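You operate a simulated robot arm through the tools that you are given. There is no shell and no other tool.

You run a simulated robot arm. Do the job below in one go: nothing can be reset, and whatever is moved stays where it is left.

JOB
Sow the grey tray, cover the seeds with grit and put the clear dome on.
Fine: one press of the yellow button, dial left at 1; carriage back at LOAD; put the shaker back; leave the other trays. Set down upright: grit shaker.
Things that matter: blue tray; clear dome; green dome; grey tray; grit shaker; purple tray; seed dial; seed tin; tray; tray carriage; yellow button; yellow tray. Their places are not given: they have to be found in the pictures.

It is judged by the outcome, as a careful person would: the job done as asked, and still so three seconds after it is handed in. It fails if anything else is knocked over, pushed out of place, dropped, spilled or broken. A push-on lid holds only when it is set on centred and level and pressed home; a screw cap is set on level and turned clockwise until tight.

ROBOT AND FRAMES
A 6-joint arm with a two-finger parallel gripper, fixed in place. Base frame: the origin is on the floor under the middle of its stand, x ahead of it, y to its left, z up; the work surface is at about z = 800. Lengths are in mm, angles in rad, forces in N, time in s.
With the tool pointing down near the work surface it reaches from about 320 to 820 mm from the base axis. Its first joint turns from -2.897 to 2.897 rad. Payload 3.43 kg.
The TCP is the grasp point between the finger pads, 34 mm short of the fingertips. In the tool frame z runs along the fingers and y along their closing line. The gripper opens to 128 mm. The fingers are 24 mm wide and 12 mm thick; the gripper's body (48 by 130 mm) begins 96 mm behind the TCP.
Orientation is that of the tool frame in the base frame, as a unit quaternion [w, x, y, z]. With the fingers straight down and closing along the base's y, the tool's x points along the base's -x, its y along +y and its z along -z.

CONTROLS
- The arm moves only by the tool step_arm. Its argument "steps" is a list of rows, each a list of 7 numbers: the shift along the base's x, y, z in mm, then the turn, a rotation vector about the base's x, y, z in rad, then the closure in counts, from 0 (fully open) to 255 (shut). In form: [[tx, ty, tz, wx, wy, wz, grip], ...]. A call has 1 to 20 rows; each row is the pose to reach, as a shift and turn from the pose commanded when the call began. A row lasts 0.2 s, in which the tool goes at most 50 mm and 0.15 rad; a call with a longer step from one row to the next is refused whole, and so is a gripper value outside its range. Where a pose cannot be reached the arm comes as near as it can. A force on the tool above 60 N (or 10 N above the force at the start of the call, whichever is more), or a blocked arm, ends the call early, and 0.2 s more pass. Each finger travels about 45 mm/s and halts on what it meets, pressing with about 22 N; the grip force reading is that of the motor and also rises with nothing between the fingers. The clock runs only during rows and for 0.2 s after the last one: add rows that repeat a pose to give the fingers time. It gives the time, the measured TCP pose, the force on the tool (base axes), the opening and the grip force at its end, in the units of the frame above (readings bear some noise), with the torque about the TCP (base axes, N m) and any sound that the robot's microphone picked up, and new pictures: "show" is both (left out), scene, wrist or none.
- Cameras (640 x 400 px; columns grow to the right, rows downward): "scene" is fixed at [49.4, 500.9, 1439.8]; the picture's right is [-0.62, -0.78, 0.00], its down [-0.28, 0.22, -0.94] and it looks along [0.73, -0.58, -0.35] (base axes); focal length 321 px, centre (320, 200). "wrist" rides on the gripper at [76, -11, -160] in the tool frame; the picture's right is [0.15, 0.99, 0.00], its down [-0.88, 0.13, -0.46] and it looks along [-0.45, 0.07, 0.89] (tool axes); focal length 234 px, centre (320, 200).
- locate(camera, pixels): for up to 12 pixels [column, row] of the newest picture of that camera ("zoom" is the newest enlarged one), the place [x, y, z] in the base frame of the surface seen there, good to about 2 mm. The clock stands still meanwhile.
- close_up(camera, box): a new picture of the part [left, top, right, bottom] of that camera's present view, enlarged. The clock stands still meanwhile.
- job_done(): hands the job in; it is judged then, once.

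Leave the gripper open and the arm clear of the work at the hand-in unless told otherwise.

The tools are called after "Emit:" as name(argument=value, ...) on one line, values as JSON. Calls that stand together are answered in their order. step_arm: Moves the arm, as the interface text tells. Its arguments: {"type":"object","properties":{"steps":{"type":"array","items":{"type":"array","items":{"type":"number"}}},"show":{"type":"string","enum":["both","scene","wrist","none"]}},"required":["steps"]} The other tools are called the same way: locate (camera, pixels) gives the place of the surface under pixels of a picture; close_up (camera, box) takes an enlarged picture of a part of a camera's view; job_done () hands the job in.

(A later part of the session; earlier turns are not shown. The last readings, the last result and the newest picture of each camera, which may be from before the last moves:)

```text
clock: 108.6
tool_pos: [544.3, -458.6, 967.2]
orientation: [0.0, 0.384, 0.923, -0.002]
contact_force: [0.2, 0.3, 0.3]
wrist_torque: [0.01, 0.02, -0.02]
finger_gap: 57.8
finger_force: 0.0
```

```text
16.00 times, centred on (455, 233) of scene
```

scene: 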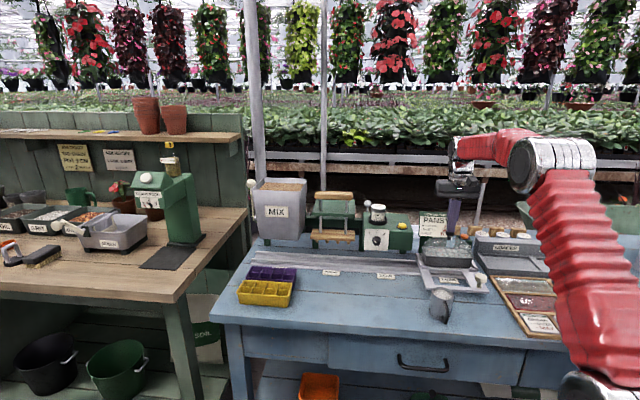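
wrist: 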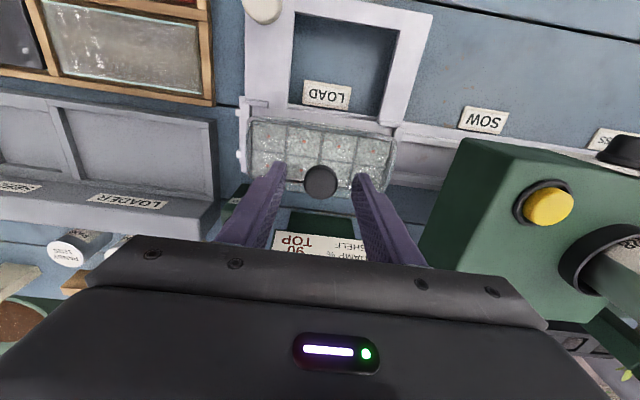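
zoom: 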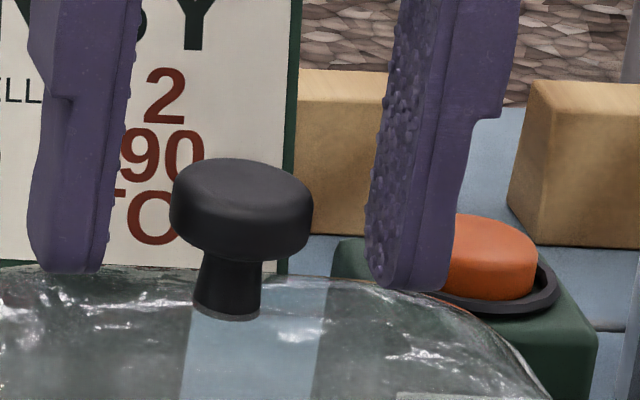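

The knob's top is level (z≈957) but its centre is near n≈705, so the dome overhangs the front rim by about 3 mm. I want to see the back edge too; I'll rise clear and move outward so the camera looks straight down on the back edge.

Emit:
step_arm(steps=[[0, 0, 40, 0, 0, 0, 100], [0, 0, 85, 0, 0, 0, 60], [0, 0, 120, 0, 0, 0, 0], [20, -20, 125, 0, 0, 0, 0], [42, -42, 125, 0, 0, 0, 0], [60, -60, 125, 0, 0, 0, 0], [60, -60, 125, 0, 0, 0, 0], [60, -60, 125, 0, 0, 0, 0]])

Emit:
close_up(camera="wrist", box=[240, 50, 400, 150])

```text
clock: 110.4
tool_pos: [575.5, -491.0, 1080.1]
orientation: [0.0, 0.383, 0.924, -0.001]
contact_force: [-0.5, 0.3, -0.2]
wrist_torque: [0.01, 0.0, 0.01]
finger_gap: 127.8
finger_force: 0.0
out of reach, approached as far as the arm can: row 5, 6, 7, 8
```

scene: 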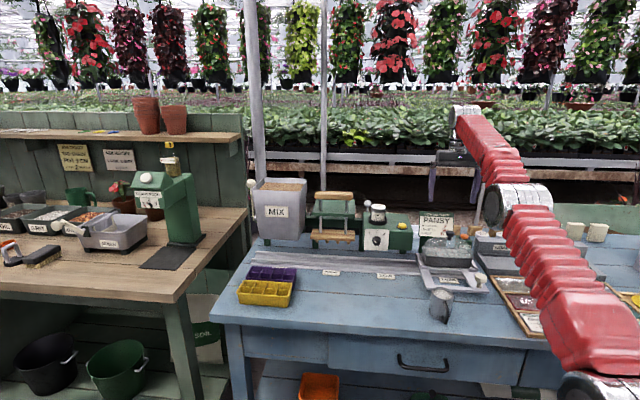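
wrist: 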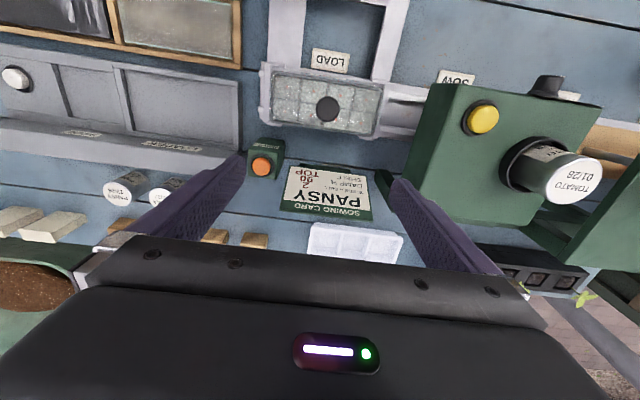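

```text
4.00 times, centred on (320, 100) of wrist
```

zoom: 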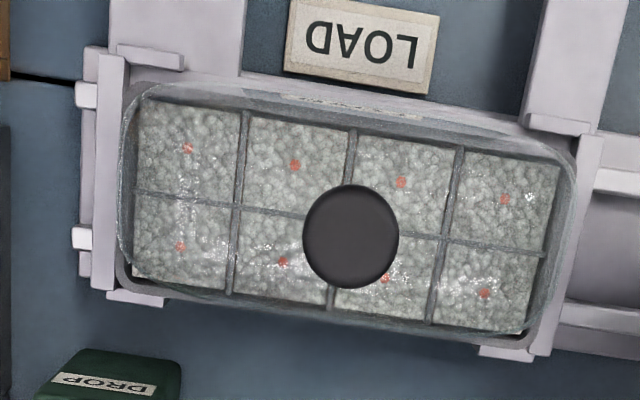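

This is a near top-down view. I'll enlarge the four edges of dome and tray.

Emit:
close_up(camera="wrist", box=[262, 60, 322, 110])

Emit:
close_up(camera="wrist", box=[262, 95, 322, 145])

Emit:
close_up(camera="wrist", box=[330, 70, 390, 145])

Emit:
close_up(camera="scene", box=[426, 225, 486, 270])

```text
8.00 times, centred on (292, 85) of wrist
```

zoom: 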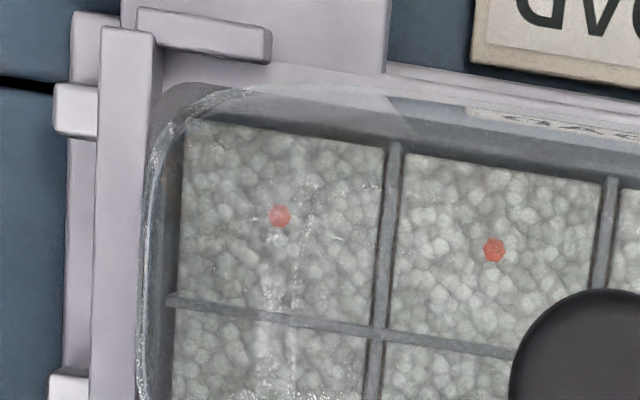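

```text
8.00 times, centred on (292, 120) of wrist
```

zoom: 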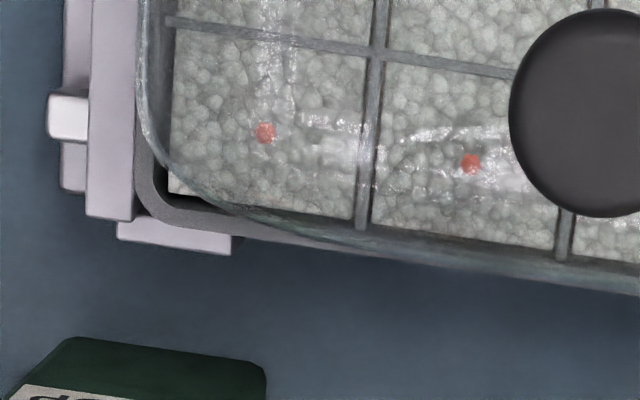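

```text
5.33 times, centred on (360, 108) of wrist
```

zoom: 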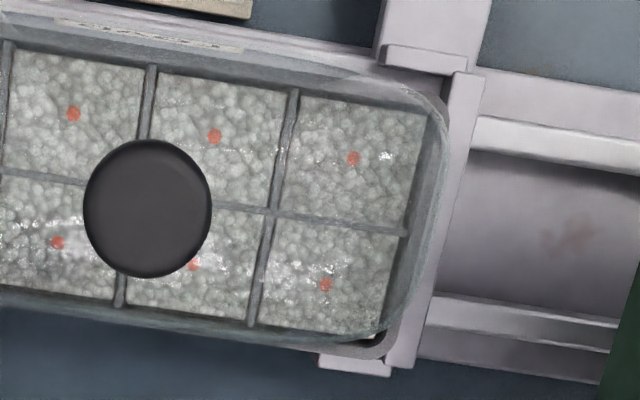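

```text
8.89 times, centred on (456, 248) of scene
```

zoom: 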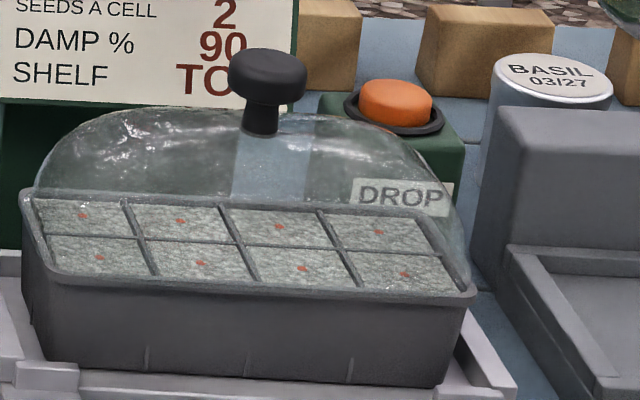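

This near top-down view confirms the dome sits about 2–3 mm too near the robot, level, resting on the rim; the earlier fingertip press slipped. My new plan is to grip the cap low enough that the fingertips themselves bear on the dome's top while the pads keep it centred. First I'll come back from the reach limit with a small move to see where the command stands.

Emit:
step_arm(steps=[[-30, 30, 0, 0, 0, 0, 60], [-30, 30, 0, 0, 0, 0, 100]], show="none")

```text
clock: 111.0
tool_pos: [543.5, -460.1, 1080.1]
orientation: [0.001, 0.384, 0.923, -0.002]
contact_force: [-0.3, -0.9, 0.1]
wrist_torque: [0.04, -0.07, 0.0]
finger_gap: 77.7
finger_force: 0.1
```

The command follows the real pose. I'll descend around the knob again (target about 541.5, -455.5) to z≈966 with a 57 mm gap and look.

Emit:
step_arm(steps=[[-1, 2.3, -30, 0, 0, 0, 140], [-2, 4.6, -65, 0, 0, 0, 140], [-2, 4.6, -95, 0, 0, 0, 140], [-2, 4.6, -110, 0, 0, 0, 140], [-2, 4.6, -114, 0, 0, 0, 140], [-2, 4.6, -114, 0, 0, 0, 140], [-2, 4.6, -114, 0, 0, 0, 140]], show="wrist")

Emit:
close_up(camera="wrist", box=[235, 95, 405, 215])

Emit:
close_up(camera="scene", box=[436, 215, 476, 250])

```text
clock: 112.6
tool_pos: [543.6, -454.6, 964.3]
orientation: [-0.001, 0.384, 0.924, -0.001]
contact_force: [-0.2, -0.4, -0.3]
wrist_torque: [0.0, -0.01, 0.02]
finger_gap: 57.7
finger_force: 0.1
```

wrist: 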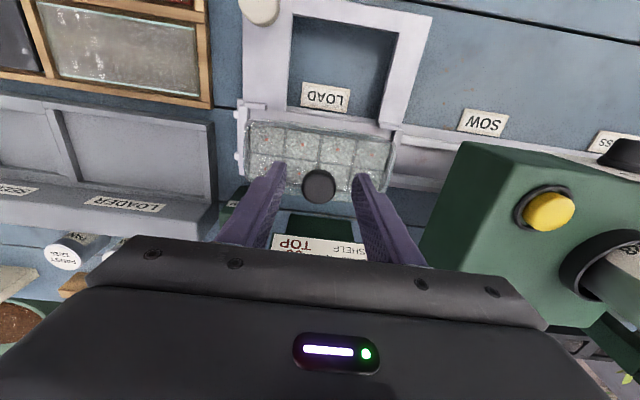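

```text
3.33 times, centred on (320, 155) of wrist
```

zoom: 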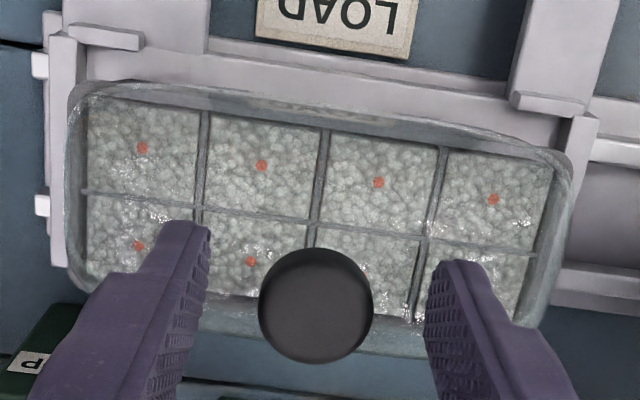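

```text
11.43 times, centred on (456, 232) of scene
```

zoom: 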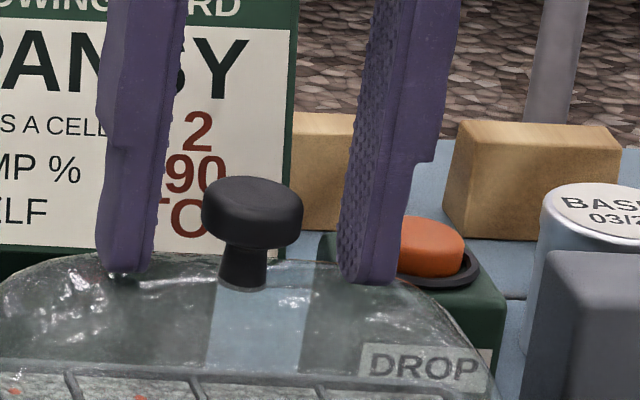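

The knob is centred in the gripper, and the tray centre lies about +3 mm (n) from it. Fingertips are about 3 mm above the dome's top. I'll lower 1 mm, grip, lift 3 mm, and shift +2.8 mm in n.

Emit:
step_arm(steps=[[-0.3, -0.3, -1, 0, 0, 0, 140], [-0.3, -0.3, -1, 0, 0, 0, 180], [-0.3, -0.3, -1, 0, 0, 0, 205], [-0.3, -0.3, -1, 0, 0, 0, 230], [-0.3, -0.3, -1, 0, 0, 0, 230], [-0.3, -0.3, -1, 0, 0, 0, 230], [-0.3, -0.3, 1, 0, 0, 0, 230], [-0.3, -0.3, 3, 0, 0, 0, 230], [0.7, -1.3, 3, 0, 0, 0, 230], [1.7, -2.3, 3, 0, 0, 0, 230], [1.7, -2.3, 3, 0, 0, 0, 230], [1.7, -2.3, 3, 0, 0, 0, 230]], show="wrist")

Emit:
close_up(camera="wrist", box=[235, 95, 405, 215])

Emit:
close_up(camera="wrist", box=[290, 110, 350, 145])

```text
clock: 115.2
tool_pos: [544.9, -458.0, 966.8]
orientation: [0.0, 0.383, 0.924, -0.001]
contact_force: [-0.3, 0.0, -0.9]
wrist_torque: [-0.01, 0.05, 0.0]
finger_gap: 26.3
finger_force: 22.0
```

wrist: 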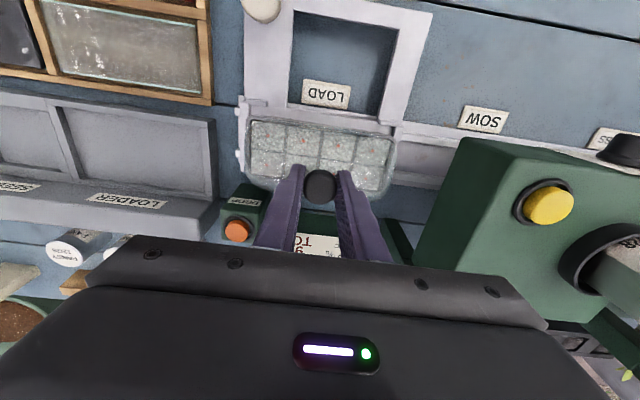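

```text
3.33 times, centred on (320, 155) of wrist
```

zoom: 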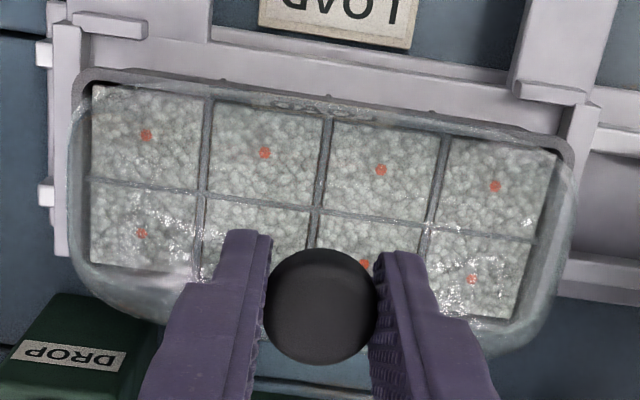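

```text
10.67 times, centred on (320, 128) of wrist
```

zoom: 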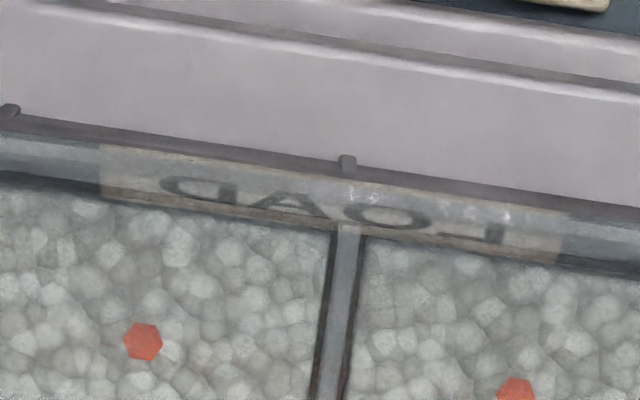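

Both measures now agree: the dome is centred within about 0.2 mm in n and +0.6 mm in d. I'll correct d slightly, lower to contact, and keep going gently so that the fingertips bear on the dome's top.

Emit:
step_arm(steps=[[-0.35, -0.35, -1, 0, 0, 0, 230], [-0.35, -0.35, -2, 0, 0, 0, 230], [-0.35, -0.35, -3, 0, 0, 0, 230], [-0.35, -0.35, -3.7, 0, 0, 0, 230], [-0.35, -0.35, -4.4, 0, 0, 0, 230], [-0.35, -0.35, -4.4, 0, 0, 0, 230]], show="none")

```text
clock: 116.6
tool_pos: [545.1, -459.4, 963.6]
orientation: [0.0, 0.383, 0.924, -0.001]
contact_force: [-1.0, 0.7, 4.7]
wrist_torque: [0.08, 0.1, 0.02]
finger_gap: 26.4
finger_force: 22.1
```

First contact at 4.7 N, on the front edge. I'll continue slowly so that it levels and the tips come to bear.

Emit:
step_arm(steps=[[0, 0, -0.6, 0, 0, 0, 230], [0, 0, -1.2, 0, 0, 0, 230], [0, 0, -1.8, 0, 0, 0, 230], [0, 0, -1.8, 0, 0, 0, 230]], show="wrist")

Emit:
close_up(camera="wrist", box=[235, 95, 405, 215])

Emit:
close_up(camera="scene", box=[436, 215, 476, 250])

```text
clock: 117.6
tool_pos: [545.6, -459.2, 961.0]
orientation: [0.001, 0.383, 0.924, -0.002]
contact_force: [2.8, -0.9, 16.4]
wrist_torque: [-0.09, -0.11, 0.02]
finger_gap: 26.4
finger_force: 21.6
```

wrist: 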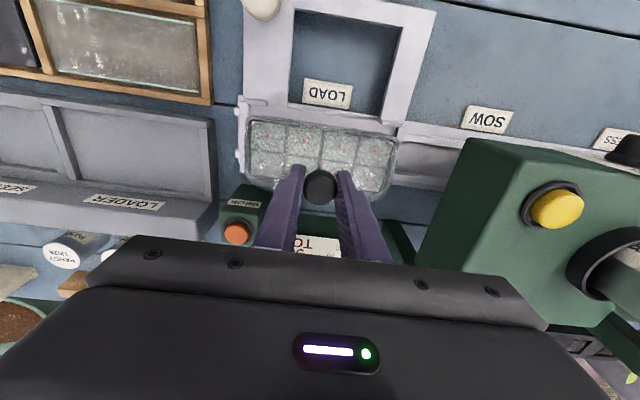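

```text
3.33 times, centred on (320, 155) of wrist
```

zoom: 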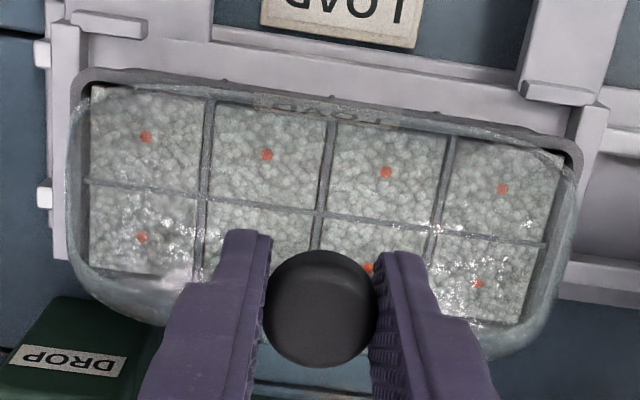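

```text
11.43 times, centred on (456, 232) of scene
```

zoom: 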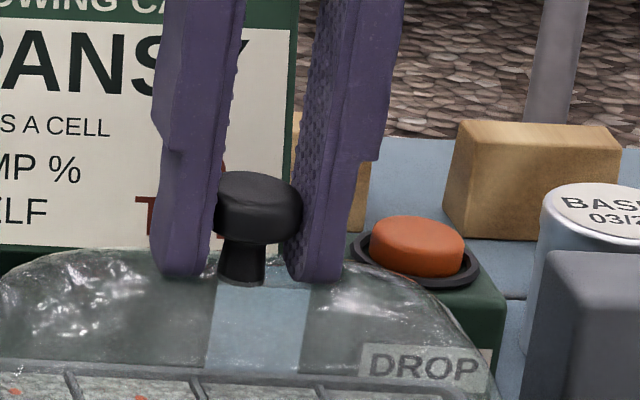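

The load is balanced at 16 N and the tips are at the dome's surface. I'll press on until the tips bear.

Emit:
step_arm(steps=[[0, 0, -0.7, 0, 0, 0, 230], [0, 0, -1.4, 0, 0, 0, 230], [0, 0, -2.1, 0, 0, 0, 230], [0, 0, -2.1, 0, 0, 0, 230]], show="none")

```text
clock: 118.6
tool_pos: [543.5, -459.0, 959.9]
orientation: [0.0, 0.383, 0.924, -0.001]
contact_force: [0.6, -0.9, 22.5]
wrist_torque: [0.06, 0.07, -0.06]
finger_gap: 26.7
finger_force: 22.1
```

Emit:
step_arm(steps=[[0, 0, -0.7, 0, 0, 0, 230], [0, 0, -1.4, 0, 0, 0, 230], [0, 0, -2.1, 0, 0, 0, 230], [0, 0, -2.8, 0, 0, 0, 230], [0, 0, -2.8, 0, 0, 0, 230]], show="wrist")

Emit:
close_up(camera="wrist", box=[235, 95, 405, 215])

Emit:
close_up(camera="scene", box=[426, 220, 486, 270])

```text
clock: 119.8
tool_pos: [544.2, -458.8, 959.4]
orientation: [0.003, 0.383, 0.924, -0.002]
contact_force: [-2.4, 4.0, 47.6]
wrist_torque: [0.51, 0.37, 0.01]
finger_gap: 26.4
finger_force: 22.1
```

wrist: 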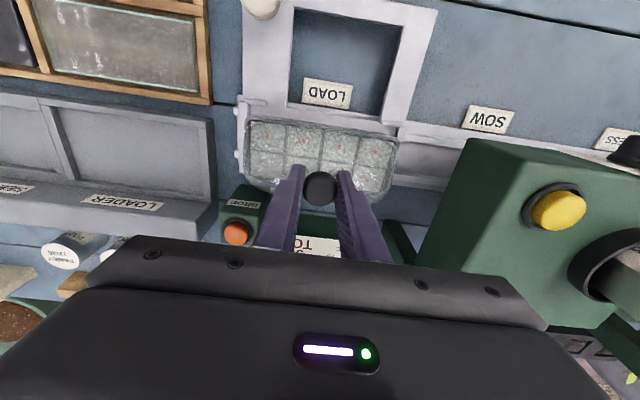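

```text
3.33 times, centred on (320, 155) of wrist
```

zoom: 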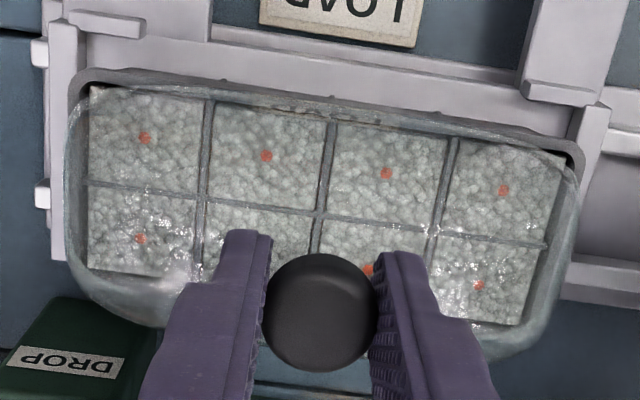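

```text
8.00 times, centred on (456, 245) of scene
```

zoom: 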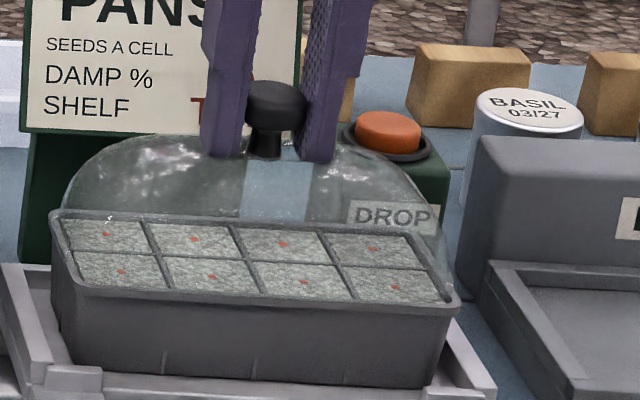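

It bears 47 N, centred within about 0.3 mm, with no movement or sound. I'll unload slowly in small steps before opening, so nothing is dragged.

Emit:
step_arm(steps=[[0, 0, 0.7, 0, 0, 0, 230], [0, 0, 1.4, 0, 0, 0, 230], [0, 0, 2.1, 0, 0, 0, 230], [0, 0, 2.8, 0, 0, 0, 230], [0, 0, 3.5, 0, 0, 0, 230], [0, 0, 3.9, 0, 0, 0, 230], [0, 0, 3.9, 0, 0, 0, 230]], show="wrist")

Emit:
close_up(camera="wrist", box=[235, 95, 405, 215])

```text
clock: 121.4
tool_pos: [544.9, -458.6, 961.0]
orientation: [-0.001, 0.384, 0.923, -0.001]
contact_force: [3.3, -1.4, 20.9]
wrist_torque: [-0.23, -0.4, 0.01]
finger_gap: 26.4
finger_force: 22.3
```

wrist: 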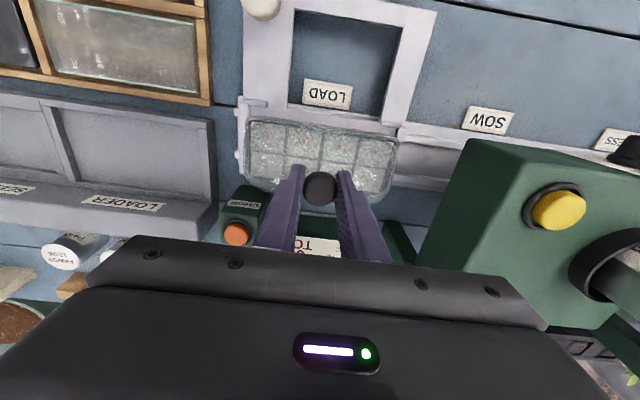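

```text
3.33 times, centred on (320, 155) of wrist
```

zoom: 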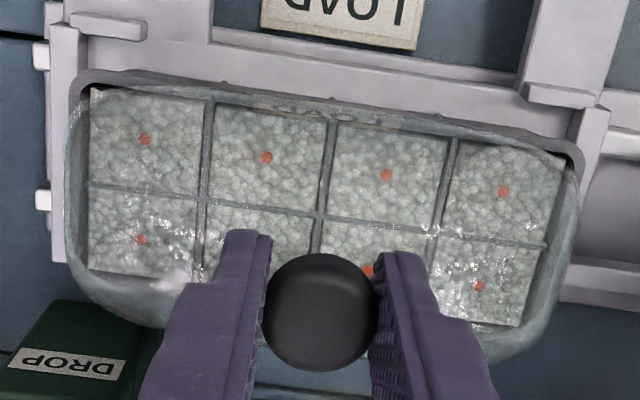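

About 21 N remains, now more towards the back. I'll continue to unload gently.

Emit:
step_arm(steps=[[0, 0, 0.5, 0, 0, 0, 230], [0, 0, 1.0, 0, 0, 0, 230], [0, 0, 1.5, 0, 0, 0, 230], [0, 0, 1.5, 0, 0, 0, 230]], show="none")

```text
clock: 122.4
tool_pos: [543.7, -458.2, 961.3]
orientation: [-0.002, 0.383, 0.924, -0.001]
contact_force: [0.4, 0.0, 1.0]
wrist_torque: [-0.02, -0.06, -0.01]
finger_gap: 26.0
finger_force: 21.5
```

The load is nearly zero. As a check on whether the dome is held, I'll lift only 1.5 mm and read the force.

Emit:
step_arm(steps=[[0, 0, 0.8, 0, 0, 0, 230], [0, 0, 1.6, 0, 0, 0, 230], [0, 0, 1.6, 0, 0, 0, 230]], show="wrist")

Emit:
close_up(camera="wrist", box=[235, 95, 405, 215])

Emit:
close_up(camera="scene", box=[426, 220, 486, 270])

```text
clock: 123.2
tool_pos: [545.0, -458.9, 963.6]
orientation: [0.0, 0.384, 0.924, 0.0]
contact_force: [-0.5, -0.5, -0.2]
wrist_torque: [0.0, 0.0, 0.0]
finger_gap: 26.3
finger_force: 22.1
```

wrist: 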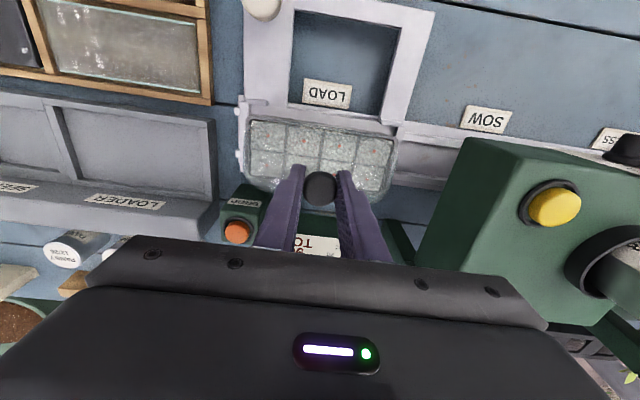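

```text
3.33 times, centred on (320, 155) of wrist
```

zoom: 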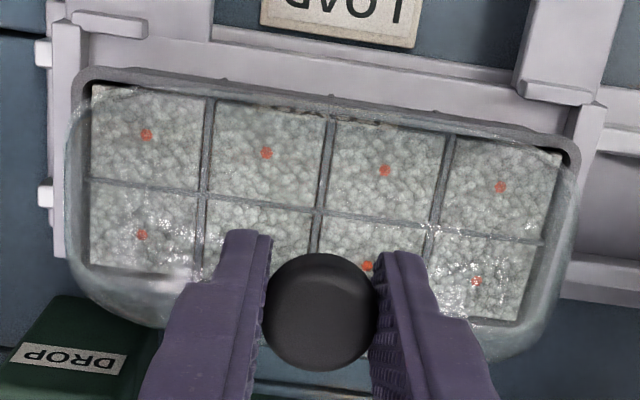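

```text
8.00 times, centred on (456, 245) of scene
```

zoom: 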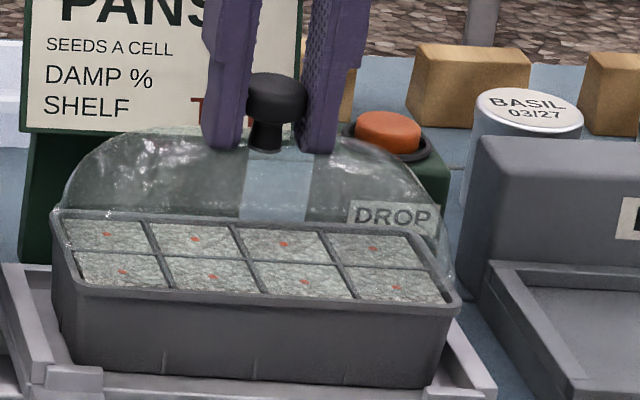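

The dome lifts freely, so it is not yet held. It is about 0.8 mm too far back now. I'll correct by -0.7 mm in n, set it down again and press harder, up to just below the 60 N limit.

Emit:
step_arm(steps=[[-0.5, 0.5, 0, 0, 0, 0, 230], [-0.5, 0.5, -1, 0, 0, 0, 230], [-0.5, 0.5, -2, 0, 0, 0, 230], [-0.5, 0.5, -3, 0, 0, 0, 230], [-0.5, 0.5, -4, 0, 0, 0, 230], [-0.5, 0.5, -4.8, 0, 0, 0, 230], [-0.5, 0.5, -5.6, 0, 0, 0, 230], [-0.5, 0.5, -6.4, 0, 0, 0, 230], [-0.5, 0.5, -6.4, 0, 0, 0, 230]], show="none")

```text
clock: 125.2
tool_pos: [544.9, -459.6, 961.0]
orientation: [0.003, 0.383, 0.924, -0.002]
contact_force: [1.0, -0.6, 41.8]
wrist_torque: [0.25, 0.19, 0.0]
finger_gap: 26.7
finger_force: 21.9
```

Emit:
step_arm(steps=[[0, 0, -0.5, 0, 0, 0, 230], [0, 0, -1.0, 0, 0, 0, 230], [0, 0, -1.5, 0, 0, 0, 230], [0, 0, -2.0, 0, 0, 0, 230], [0, 0, -2.4, 0, 0, 0, 230], [0, 0, -2.4, 0, 0, 0, 230]], show="wrist")

Emit:
close_up(camera="wrist", box=[235, 95, 405, 215])

Emit:
close_up(camera="scene", box=[426, 220, 486, 270])

```text
clock: 126.6
tool_pos: [544.0, -459.1, 961.2]
orientation: [0.005, 0.383, 0.924, -0.003]
contact_force: [-4.1, 2.6, 55.1]
wrist_torque: [0.55, 0.58, 0.0]
finger_gap: 26.3
finger_force: 21.9
```

wrist: 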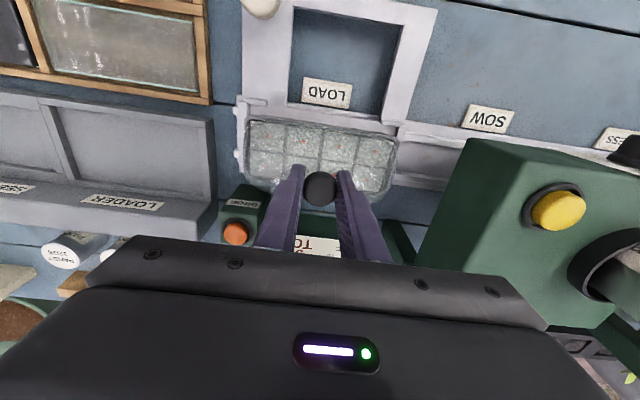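

```text
3.33 times, centred on (320, 155) of wrist
```

zoom: 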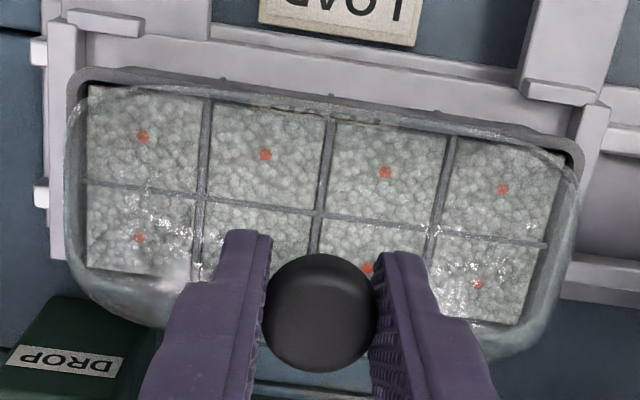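

```text
8.00 times, centred on (456, 245) of scene
```

zoom: 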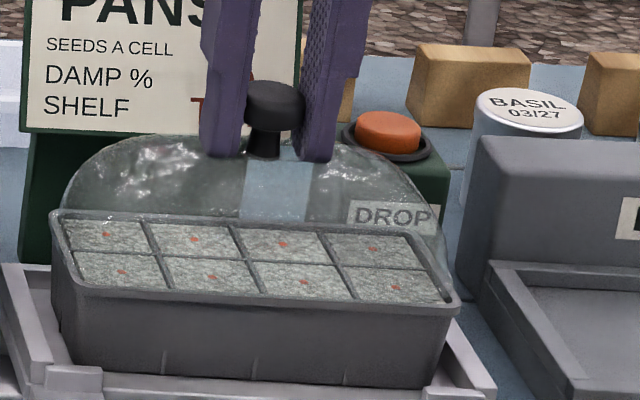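

It holds 55 N with no click and no sinking; it simply rests on the rim. I'll ease to about 15 N and make a tiny wiggle (±1.5 mm across, ±0.8 mm along) while gripping, in case there is a lip to drop into.

Emit:
step_arm(steps=[[0, 0, 1.0, 0, 0, 0, 230], [0, 0, 2.0, 0, 0, 0, 230], [0, 0, 3.0, 0, 0, 0, 230], [0, 0, 3.8, 0, 0, 0, 230], [0.5, -0.5, 3.8, 0, 0, 0, 230], [1.0, -1.0, 3.8, 0, 0, 0, 230], [0.5, -0.5, 3.8, 0, 0, 0, 230], [0, 0, 3.8, 0, 0, 0, 230], [-0.5, 0.5, 3.8, 0, 0, 0, 230], [-1.0, 1.0, 3.8, 0, 0, 0, 230], [-1.5, 1.5, 3.8, 0, 0, 0, 230], [-1.0, 1.0, 3.8, 0, 0, 0, 230], [-0.5, 0.5, 3.8, 0, 0, 0, 230], [-0.2, 0.8, 3.8, 0, 0, 0, 230], [-0.8, 0.2, 3.8, 0, 0, 0, 230], [0, 0, 3.8, 0, 0, 0, 230], [0, 0, 3.8, 0, 0, 0, 230]], show="wrist")

Emit:
close_up(camera="wrist", box=[235, 95, 405, 215])

```text
clock: 130.2
tool_pos: [542.9, -458.1, 959.7]
orientation: [0.001, 0.383, 0.924, -0.001]
contact_force: [-5.5, 6.7, 39.8]
wrist_torque: [0.56, 0.45, 0.03]
finger_gap: 26.5
finger_force: 21.2
```

wrist: 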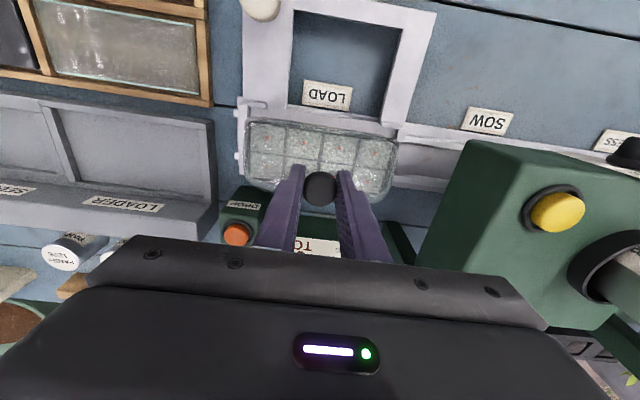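

```text
3.33 times, centred on (320, 155) of wrist
```

zoom: 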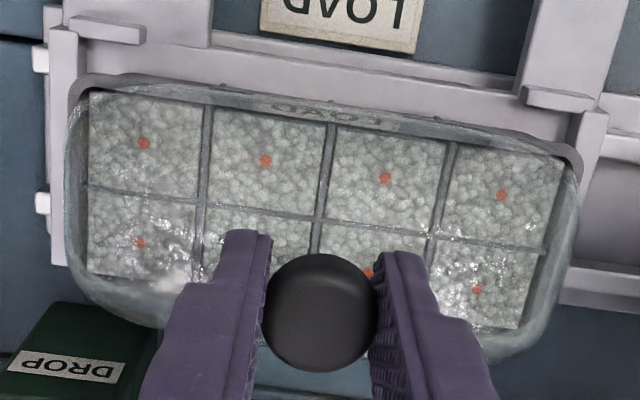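

No drop into a lip: the dome simply sits on the rim. I'll unload slowly, watching the force.

Emit:
step_arm(steps=[[0, 0, 0.5, 0, 0, 0, 230], [0, 0, 1.0, 0, 0, 0, 230], [0, 0, 1.5, 0, 0, 0, 230], [0, 0, 2.0, 0, 0, 0, 230], [0, 0, 2.0, 0, 0, 0, 230]], show="none")

```text
clock: 131.4
tool_pos: [545.0, -458.6, 961.0]
orientation: [0.001, 0.384, 0.923, -0.002]
contact_force: [2.4, -1.4, 22.3]
wrist_torque: [-0.24, -0.34, 0.01]
finger_gap: 26.5
finger_force: 22.2
```

Emit:
step_arm(steps=[[0, 0, 0.5, 0, 0, 0, 230], [0, 0, 1.0, 0, 0, 0, 230], [0, 0, 1.5, 0, 0, 0, 230], [0, 0, 1.5, 0, 0, 0, 230]], show="wrist")

Emit:
close_up(camera="wrist", box=[235, 95, 405, 215])

```text
clock: 132.4
tool_pos: [543.4, -459.0, 960.1]
orientation: [-0.001, 0.383, 0.924, 0.0]
contact_force: [-1.5, 0.9, 3.6]
wrist_torque: [-0.04, -0.07, -0.02]
finger_gap: 26.3
finger_force: 21.9
```

wrist: 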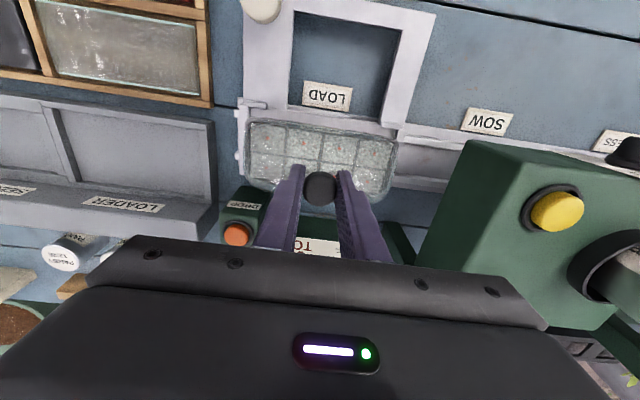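

```text
3.33 times, centred on (320, 155) of wrist
```

zoom: 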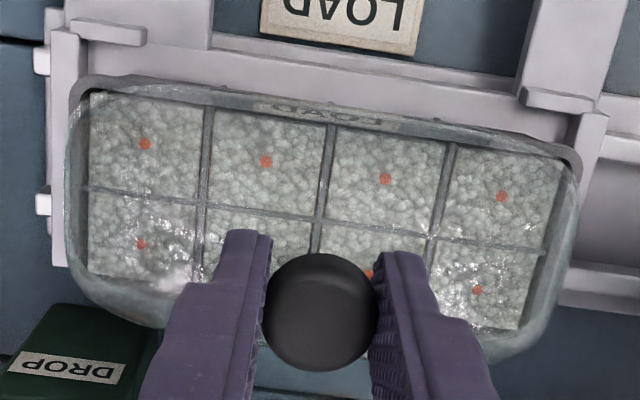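

Only 3.6 N remains. The wiggle left the dome about 1.5 mm towards the robot. I'll lift 2.5 mm, shift +1.5 mm in n, and measure again before setting it down for good.

Emit:
step_arm(steps=[[0, 0, 1, 0, 0, 0, 230], [0, 0, 2.5, 0, 0, 0, 230], [0.6, -0.4, 3.5, 0, 0, 0, 230], [1.2, -0.8, 3.5, 0, 0, 0, 230], [1.2, -0.8, 3.5, 0, 0, 0, 230], [1.2, -0.8, 3.5, 0, 0, 0, 230]], show="wrist")

Emit:
close_up(camera="wrist", box=[235, 95, 405, 215])

Emit:
close_up(camera="wrist", box=[290, 110, 350, 145])

```text
clock: 133.8
tool_pos: [545.6, -459.6, 965.1]
orientation: [-0.001, 0.384, 0.923, -0.001]
contact_force: [-1.3, 0.3, -0.3]
wrist_torque: [-0.02, 0.03, -0.01]
finger_gap: 26.5
finger_force: 22.0
```

wrist: 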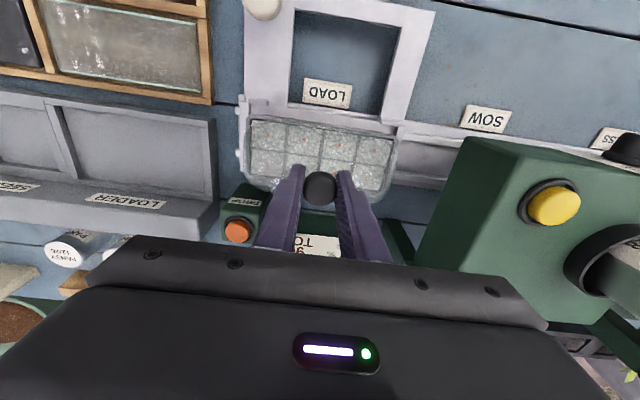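

```text
3.33 times, centred on (320, 155) of wrist
```

zoom: 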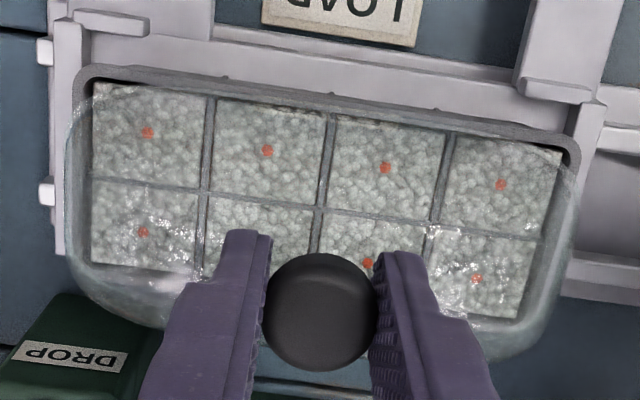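

```text
10.67 times, centred on (320, 128) of wrist
```

zoom: 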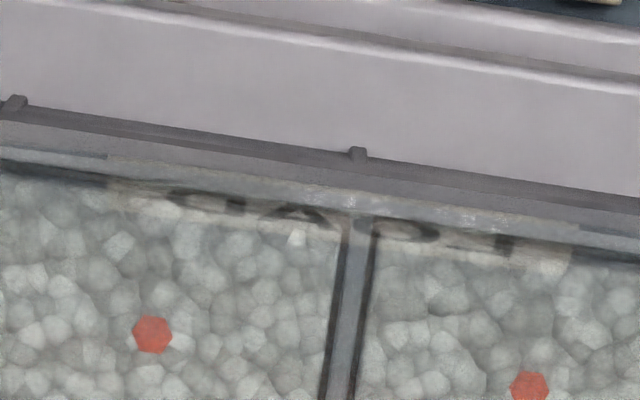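

The knob is +0.7 mm and the base about +1.8 mm too far back (a slight tilt in the grip). I'll shift -1.0 mm in n and lower to a light contact.

Emit:
step_arm(steps=[[-0.4, 0.4, -0.5, 0, 0, 0, 230], [-0.7, 0.7, -1, 0, 0, 0, 230], [-0.7, 0.7, -2, 0, 0, 0, 230], [-0.7, 0.7, -3, 0, 0, 0, 230], [-0.7, 0.7, -3.6, 0, 0, 0, 230], [-0.7, 0.7, -4.2, 0, 0, 0, 230], [-0.7, 0.7, -4.2, 0, 0, 0, 230]], show="wrist")

Emit:
close_up(camera="wrist", box=[235, 95, 405, 215])

Emit:
close_up(camera="wrist", box=[290, 110, 350, 145])

```text
clock: 135.4
tool_pos: [543.9, -458.9, 961.0]
orientation: [-0.001, 0.384, 0.923, -0.001]
contact_force: [0.3, 0.1, 0.1]
wrist_torque: [0.01, 0.0, 0.01]
finger_gap: 26.4
finger_force: 22.3
```

wrist: 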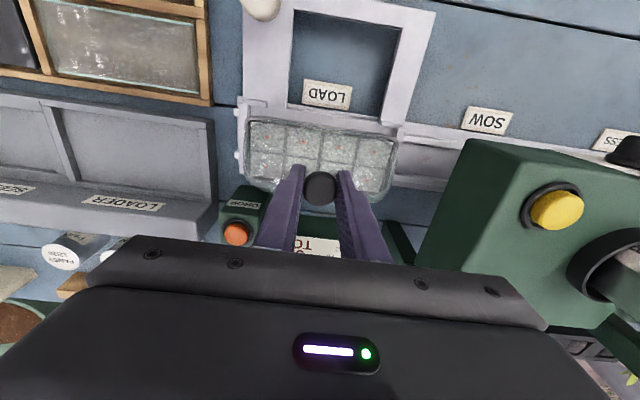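

```text
3.33 times, centred on (320, 155) of wrist
```

zoom: 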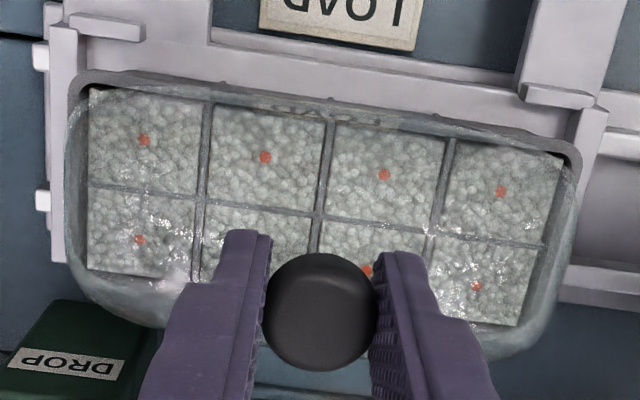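

```text
10.67 times, centred on (320, 128) of wrist
```

zoom: 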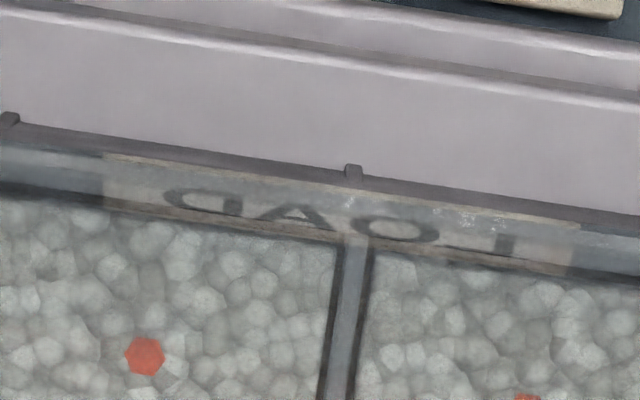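

Now centred: the base is +0.2 mm and the knob -0.6 mm from the tray centre. I'll lower the last bit to a light contact.

Emit:
step_arm(steps=[[0, 0, -0.5, 0, 0, 0, 230], [0, 0, -1.0, 0, 0, 0, 230], [0, 0, -1.0, 0, 0, 0, 230]], show="none")

```text
clock: 136.2
tool_pos: [544.0, -458.6, 960.6]
orientation: [0.0, 0.383, 0.924, -0.001]
contact_force: [0.4, 0.2, 8.0]
wrist_torque: [0.15, 0.11, -0.01]
finger_gap: 26.3
finger_force: 21.6
```

Light contact at 8 N on the front edge. I'll rotate the tool 0.01 rad to level it, then release slowly.

Emit:
step_arm(steps=[[0.2, -0.2, 0.2, 0.004, 0.004, 0, 230], [0.35, -0.35, 0.2, 0.007, 0.007, 0, 230], [0.35, -0.35, 0, 0.007, 0.007, 0, 230], [0.35, -0.35, 0, 0.007, 0.007, 0, 230]], show="none")

```text
clock: 137.2
tool_pos: [546.1, -459.5, 961.0]
orientation: [-0.004, 0.383, 0.924, 0.001]
contact_force: [-1.4, 0.2, 15.9]
wrist_torque: [-0.29, -0.31, -0.02]
finger_gap: 26.3
finger_force: 21.4
```

Now the load is on the back edge, so half of that turn is right. I'll turn back half and ease the load.

Emit:
step_arm(steps=[[0, 0, 0.3, -0.0035, -0.0035, 0, 230], [0, 0, 0.6, -0.0035, -0.0035, 0, 230], [0, 0, 0.6, -0.0035, -0.0035, 0, 230]], show="wrist")

Emit:
close_up(camera="wrist", box=[235, 95, 405, 215])

Emit:
close_up(camera="wrist", box=[290, 110, 350, 145])

```text
clock: 138.0
tool_pos: [546.3, -458.9, 960.8]
orientation: [-0.002, 0.383, 0.924, 0.0]
contact_force: [-1.4, 0.4, 14.9]
wrist_torque: [-0.04, -0.08, 0.01]
finger_gap: 26.6
finger_force: 21.8
```

wrist: 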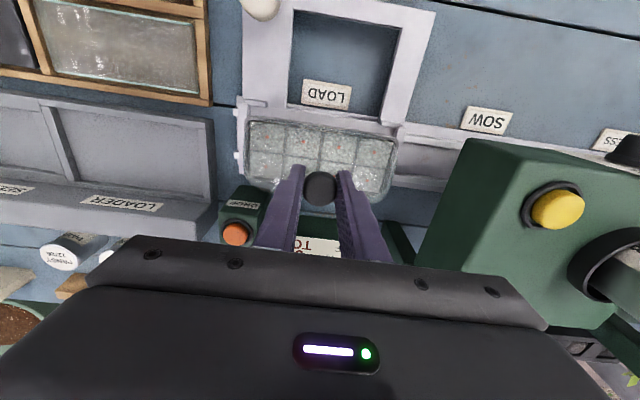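

```text
3.33 times, centred on (320, 155) of wrist
```

zoom: 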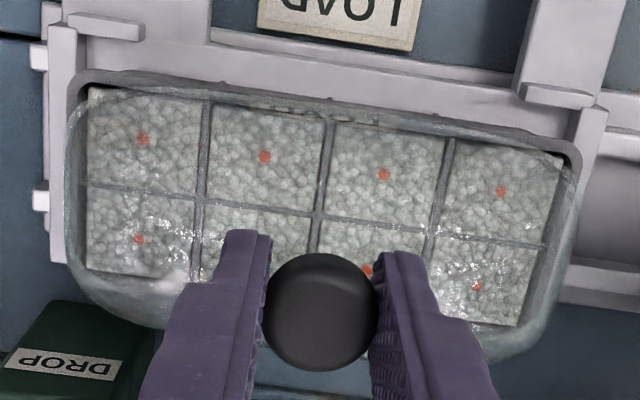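

```text
10.67 times, centred on (320, 128) of wrist
```

zoom: 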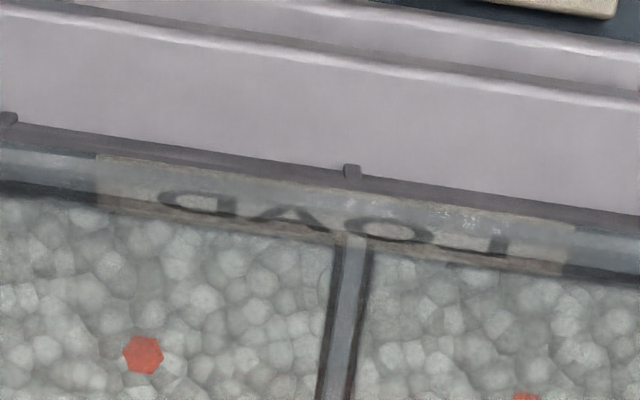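

The load is now even (15 N, torque near zero), so it is level and centred. I'll press again from here and listen.

Emit:
step_arm(steps=[[0, 0, -0.6, 0, 0, 0, 230], [0, 0, -1.2, 0, 0, 0, 230], [0, 0, -1.8, 0, 0, 0, 230], [0, 0, -2.4, 0, 0, 0, 230], [0, 0, -2.4, 0, 0, 0, 230]], show="none")

```text
clock: 139.2
tool_pos: [544.8, -457.3, 959.9]
orientation: [0.0, 0.383, 0.924, 0.0]
contact_force: [-1.7, 2.9, 34.5]
wrist_torque: [0.3, 0.21, 0.05]
finger_gap: 26.3
finger_force: 22.0
```

It takes 34 N squarely, still no sound. I'll unload slowly and release the grip, then check where it settles.

Emit:
step_arm(steps=[[0, 0, 0.5, 0, 0, 0, 230], [0, 0, 1.0, 0, 0, 0, 230], [0, 0, 1.5, 0, 0, 0, 230], [0, 0, 2.0, 0, 0, 0, 230], [0, 0, 2.5, 0, 0, 0, 230], [0, 0, 2.5, 0, 0, 0, 230]], show="none")

```text
clock: 140.6
tool_pos: [543.9, -458.8, 960.4]
orientation: [-0.003, 0.384, 0.923, 0.0]
contact_force: [5.1, -3.1, 19.6]
wrist_torque: [-0.39, -0.55, 0.0]
finger_gap: 26.5
finger_force: 21.6
```

Emit:
step_arm(steps=[[0, 0, 0.4, 0, 0, 0, 230], [0, 0, 0.8, 0, 0, 0, 230], [0, 0, 1.2, 0, 0, 0, 230], [0, 0, 1.2, 0, 0, 0, 230]], show="none")

```text
clock: 141.6
tool_pos: [544.4, -457.9, 960.0]
orientation: [-0.003, 0.384, 0.923, 0.0]
contact_force: [0.7, -0.4, -0.9]
wrist_torque: [0.02, 0.01, 0.01]
finger_gap: 26.6
finger_force: 22.1
```

Emit:
step_arm(steps=[[0, 0, 0, 0, 0, 0, 230]], show="wrist")

Emit:
close_up(camera="wrist", box=[235, 95, 405, 215])

Emit:
close_up(camera="wrist", box=[290, 110, 350, 145])

```text
clock: 142.0
tool_pos: [544.7, -457.7, 961.6]
orientation: [-0.003, 0.384, 0.923, 0.0]
contact_force: [-0.1, -0.1, 0.0]
wrist_torque: [0.01, 0.01, -0.01]
finger_gap: 26.2
finger_force: 22.0
```

wrist: 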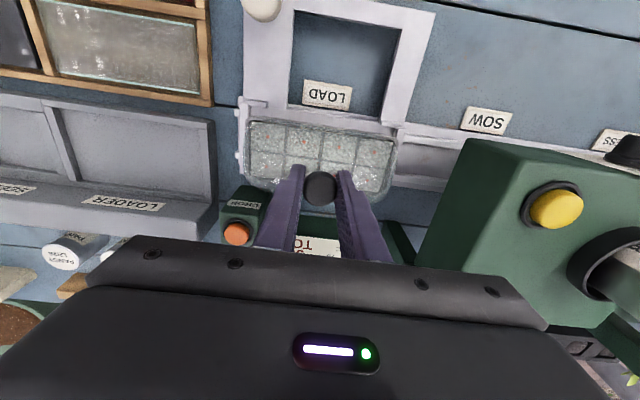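

```text
3.33 times, centred on (320, 155) of wrist
```

zoom: 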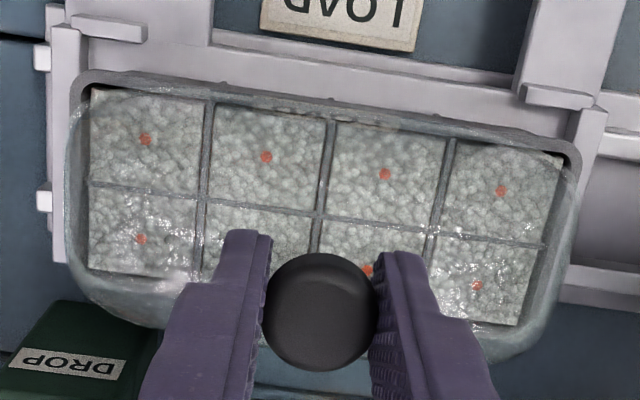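

```text
10.67 times, centred on (320, 128) of wrist
```

zoom: 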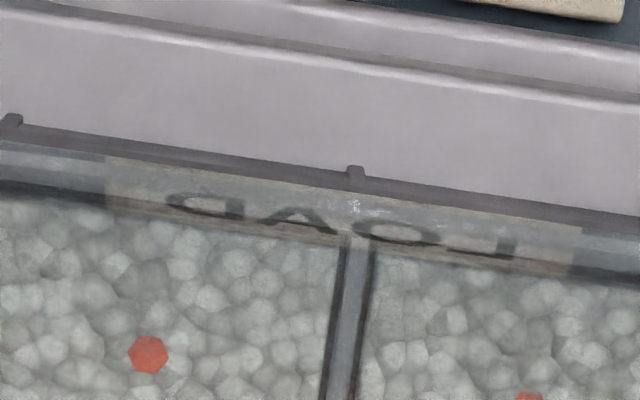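

The dome is just touching and centred. I'll open the fingers slowly.

Emit:
step_arm(steps=[[0, 0, -0.3, 0, 0, 0, 220], [0, 0, -0.3, 0, 0, 0, 205], [0, 0, -0.3, 0, 0, 0, 190], [0, 0, -0.3, 0, 0, 0, 170], [0, 0, -0.3, 0, 0, 0, 140], [0, 0, -0.3, 0, 0, 0, 140]], show="wrist")

Emit:
close_up(camera="wrist", box=[235, 95, 405, 215])

Emit:
close_up(camera="wrist", box=[290, 110, 350, 145])

```text
clock: 143.4
tool_pos: [544.6, -458.4, 962.6]
orientation: [-0.002, 0.384, 0.923, -0.001]
contact_force: [-0.2, 0.3, 0.9]
wrist_torque: [0.0, 0.0, 0.01]
finger_gap: 57.4
finger_force: 0.1
```

wrist: 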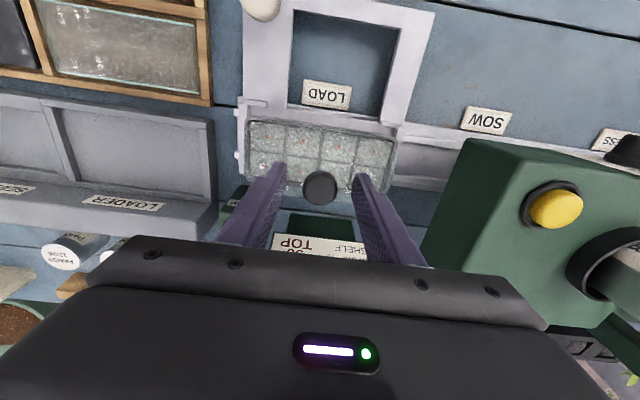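

```text
3.33 times, centred on (320, 155) of wrist
```

zoom: 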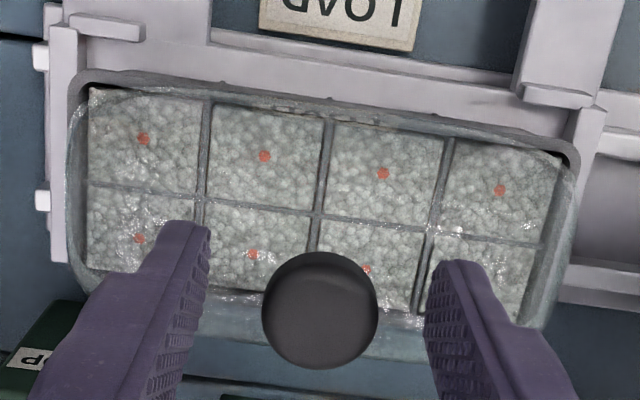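

```text
10.67 times, centred on (320, 128) of wrist
```

zoom: 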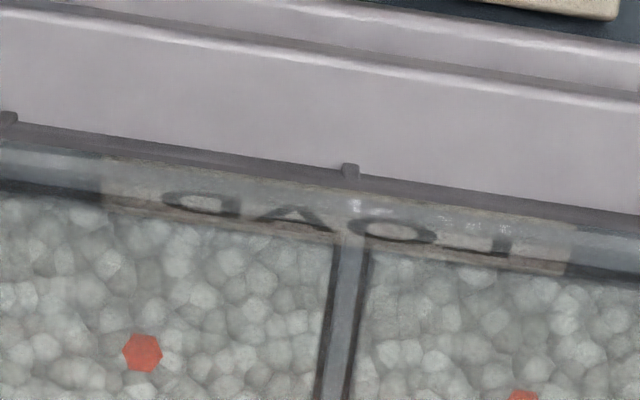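

The dome rests centred within about 0.5 mm and level. As a last press without gripping, I'll lower the open fingertips onto the dome's top either side of the knob and press evenly, then unload slowly.

Emit:
step_arm(steps=[[0, 0, -1, 0, 0, 0, 140], [0, 0, -2, 0, 0, 0, 140], [0, 0, -3, 0, 0, 0, 140], [0, 0, -4, 0, 0, 0, 140], [0, 0, -4.6, 0, 0, 0, 140], [0, 0, -4.6, 0, 0, 0, 140]], show="none")

```text
clock: 144.8
tool_pos: [545.0, -458.1, 960.0]
orientation: [0.0, 0.384, 0.923, -0.002]
contact_force: [-3.2, 4.2, 42.3]
wrist_torque: [0.33, 0.01, 0.0]
finger_gap: 57.7
finger_force: 0.2
```

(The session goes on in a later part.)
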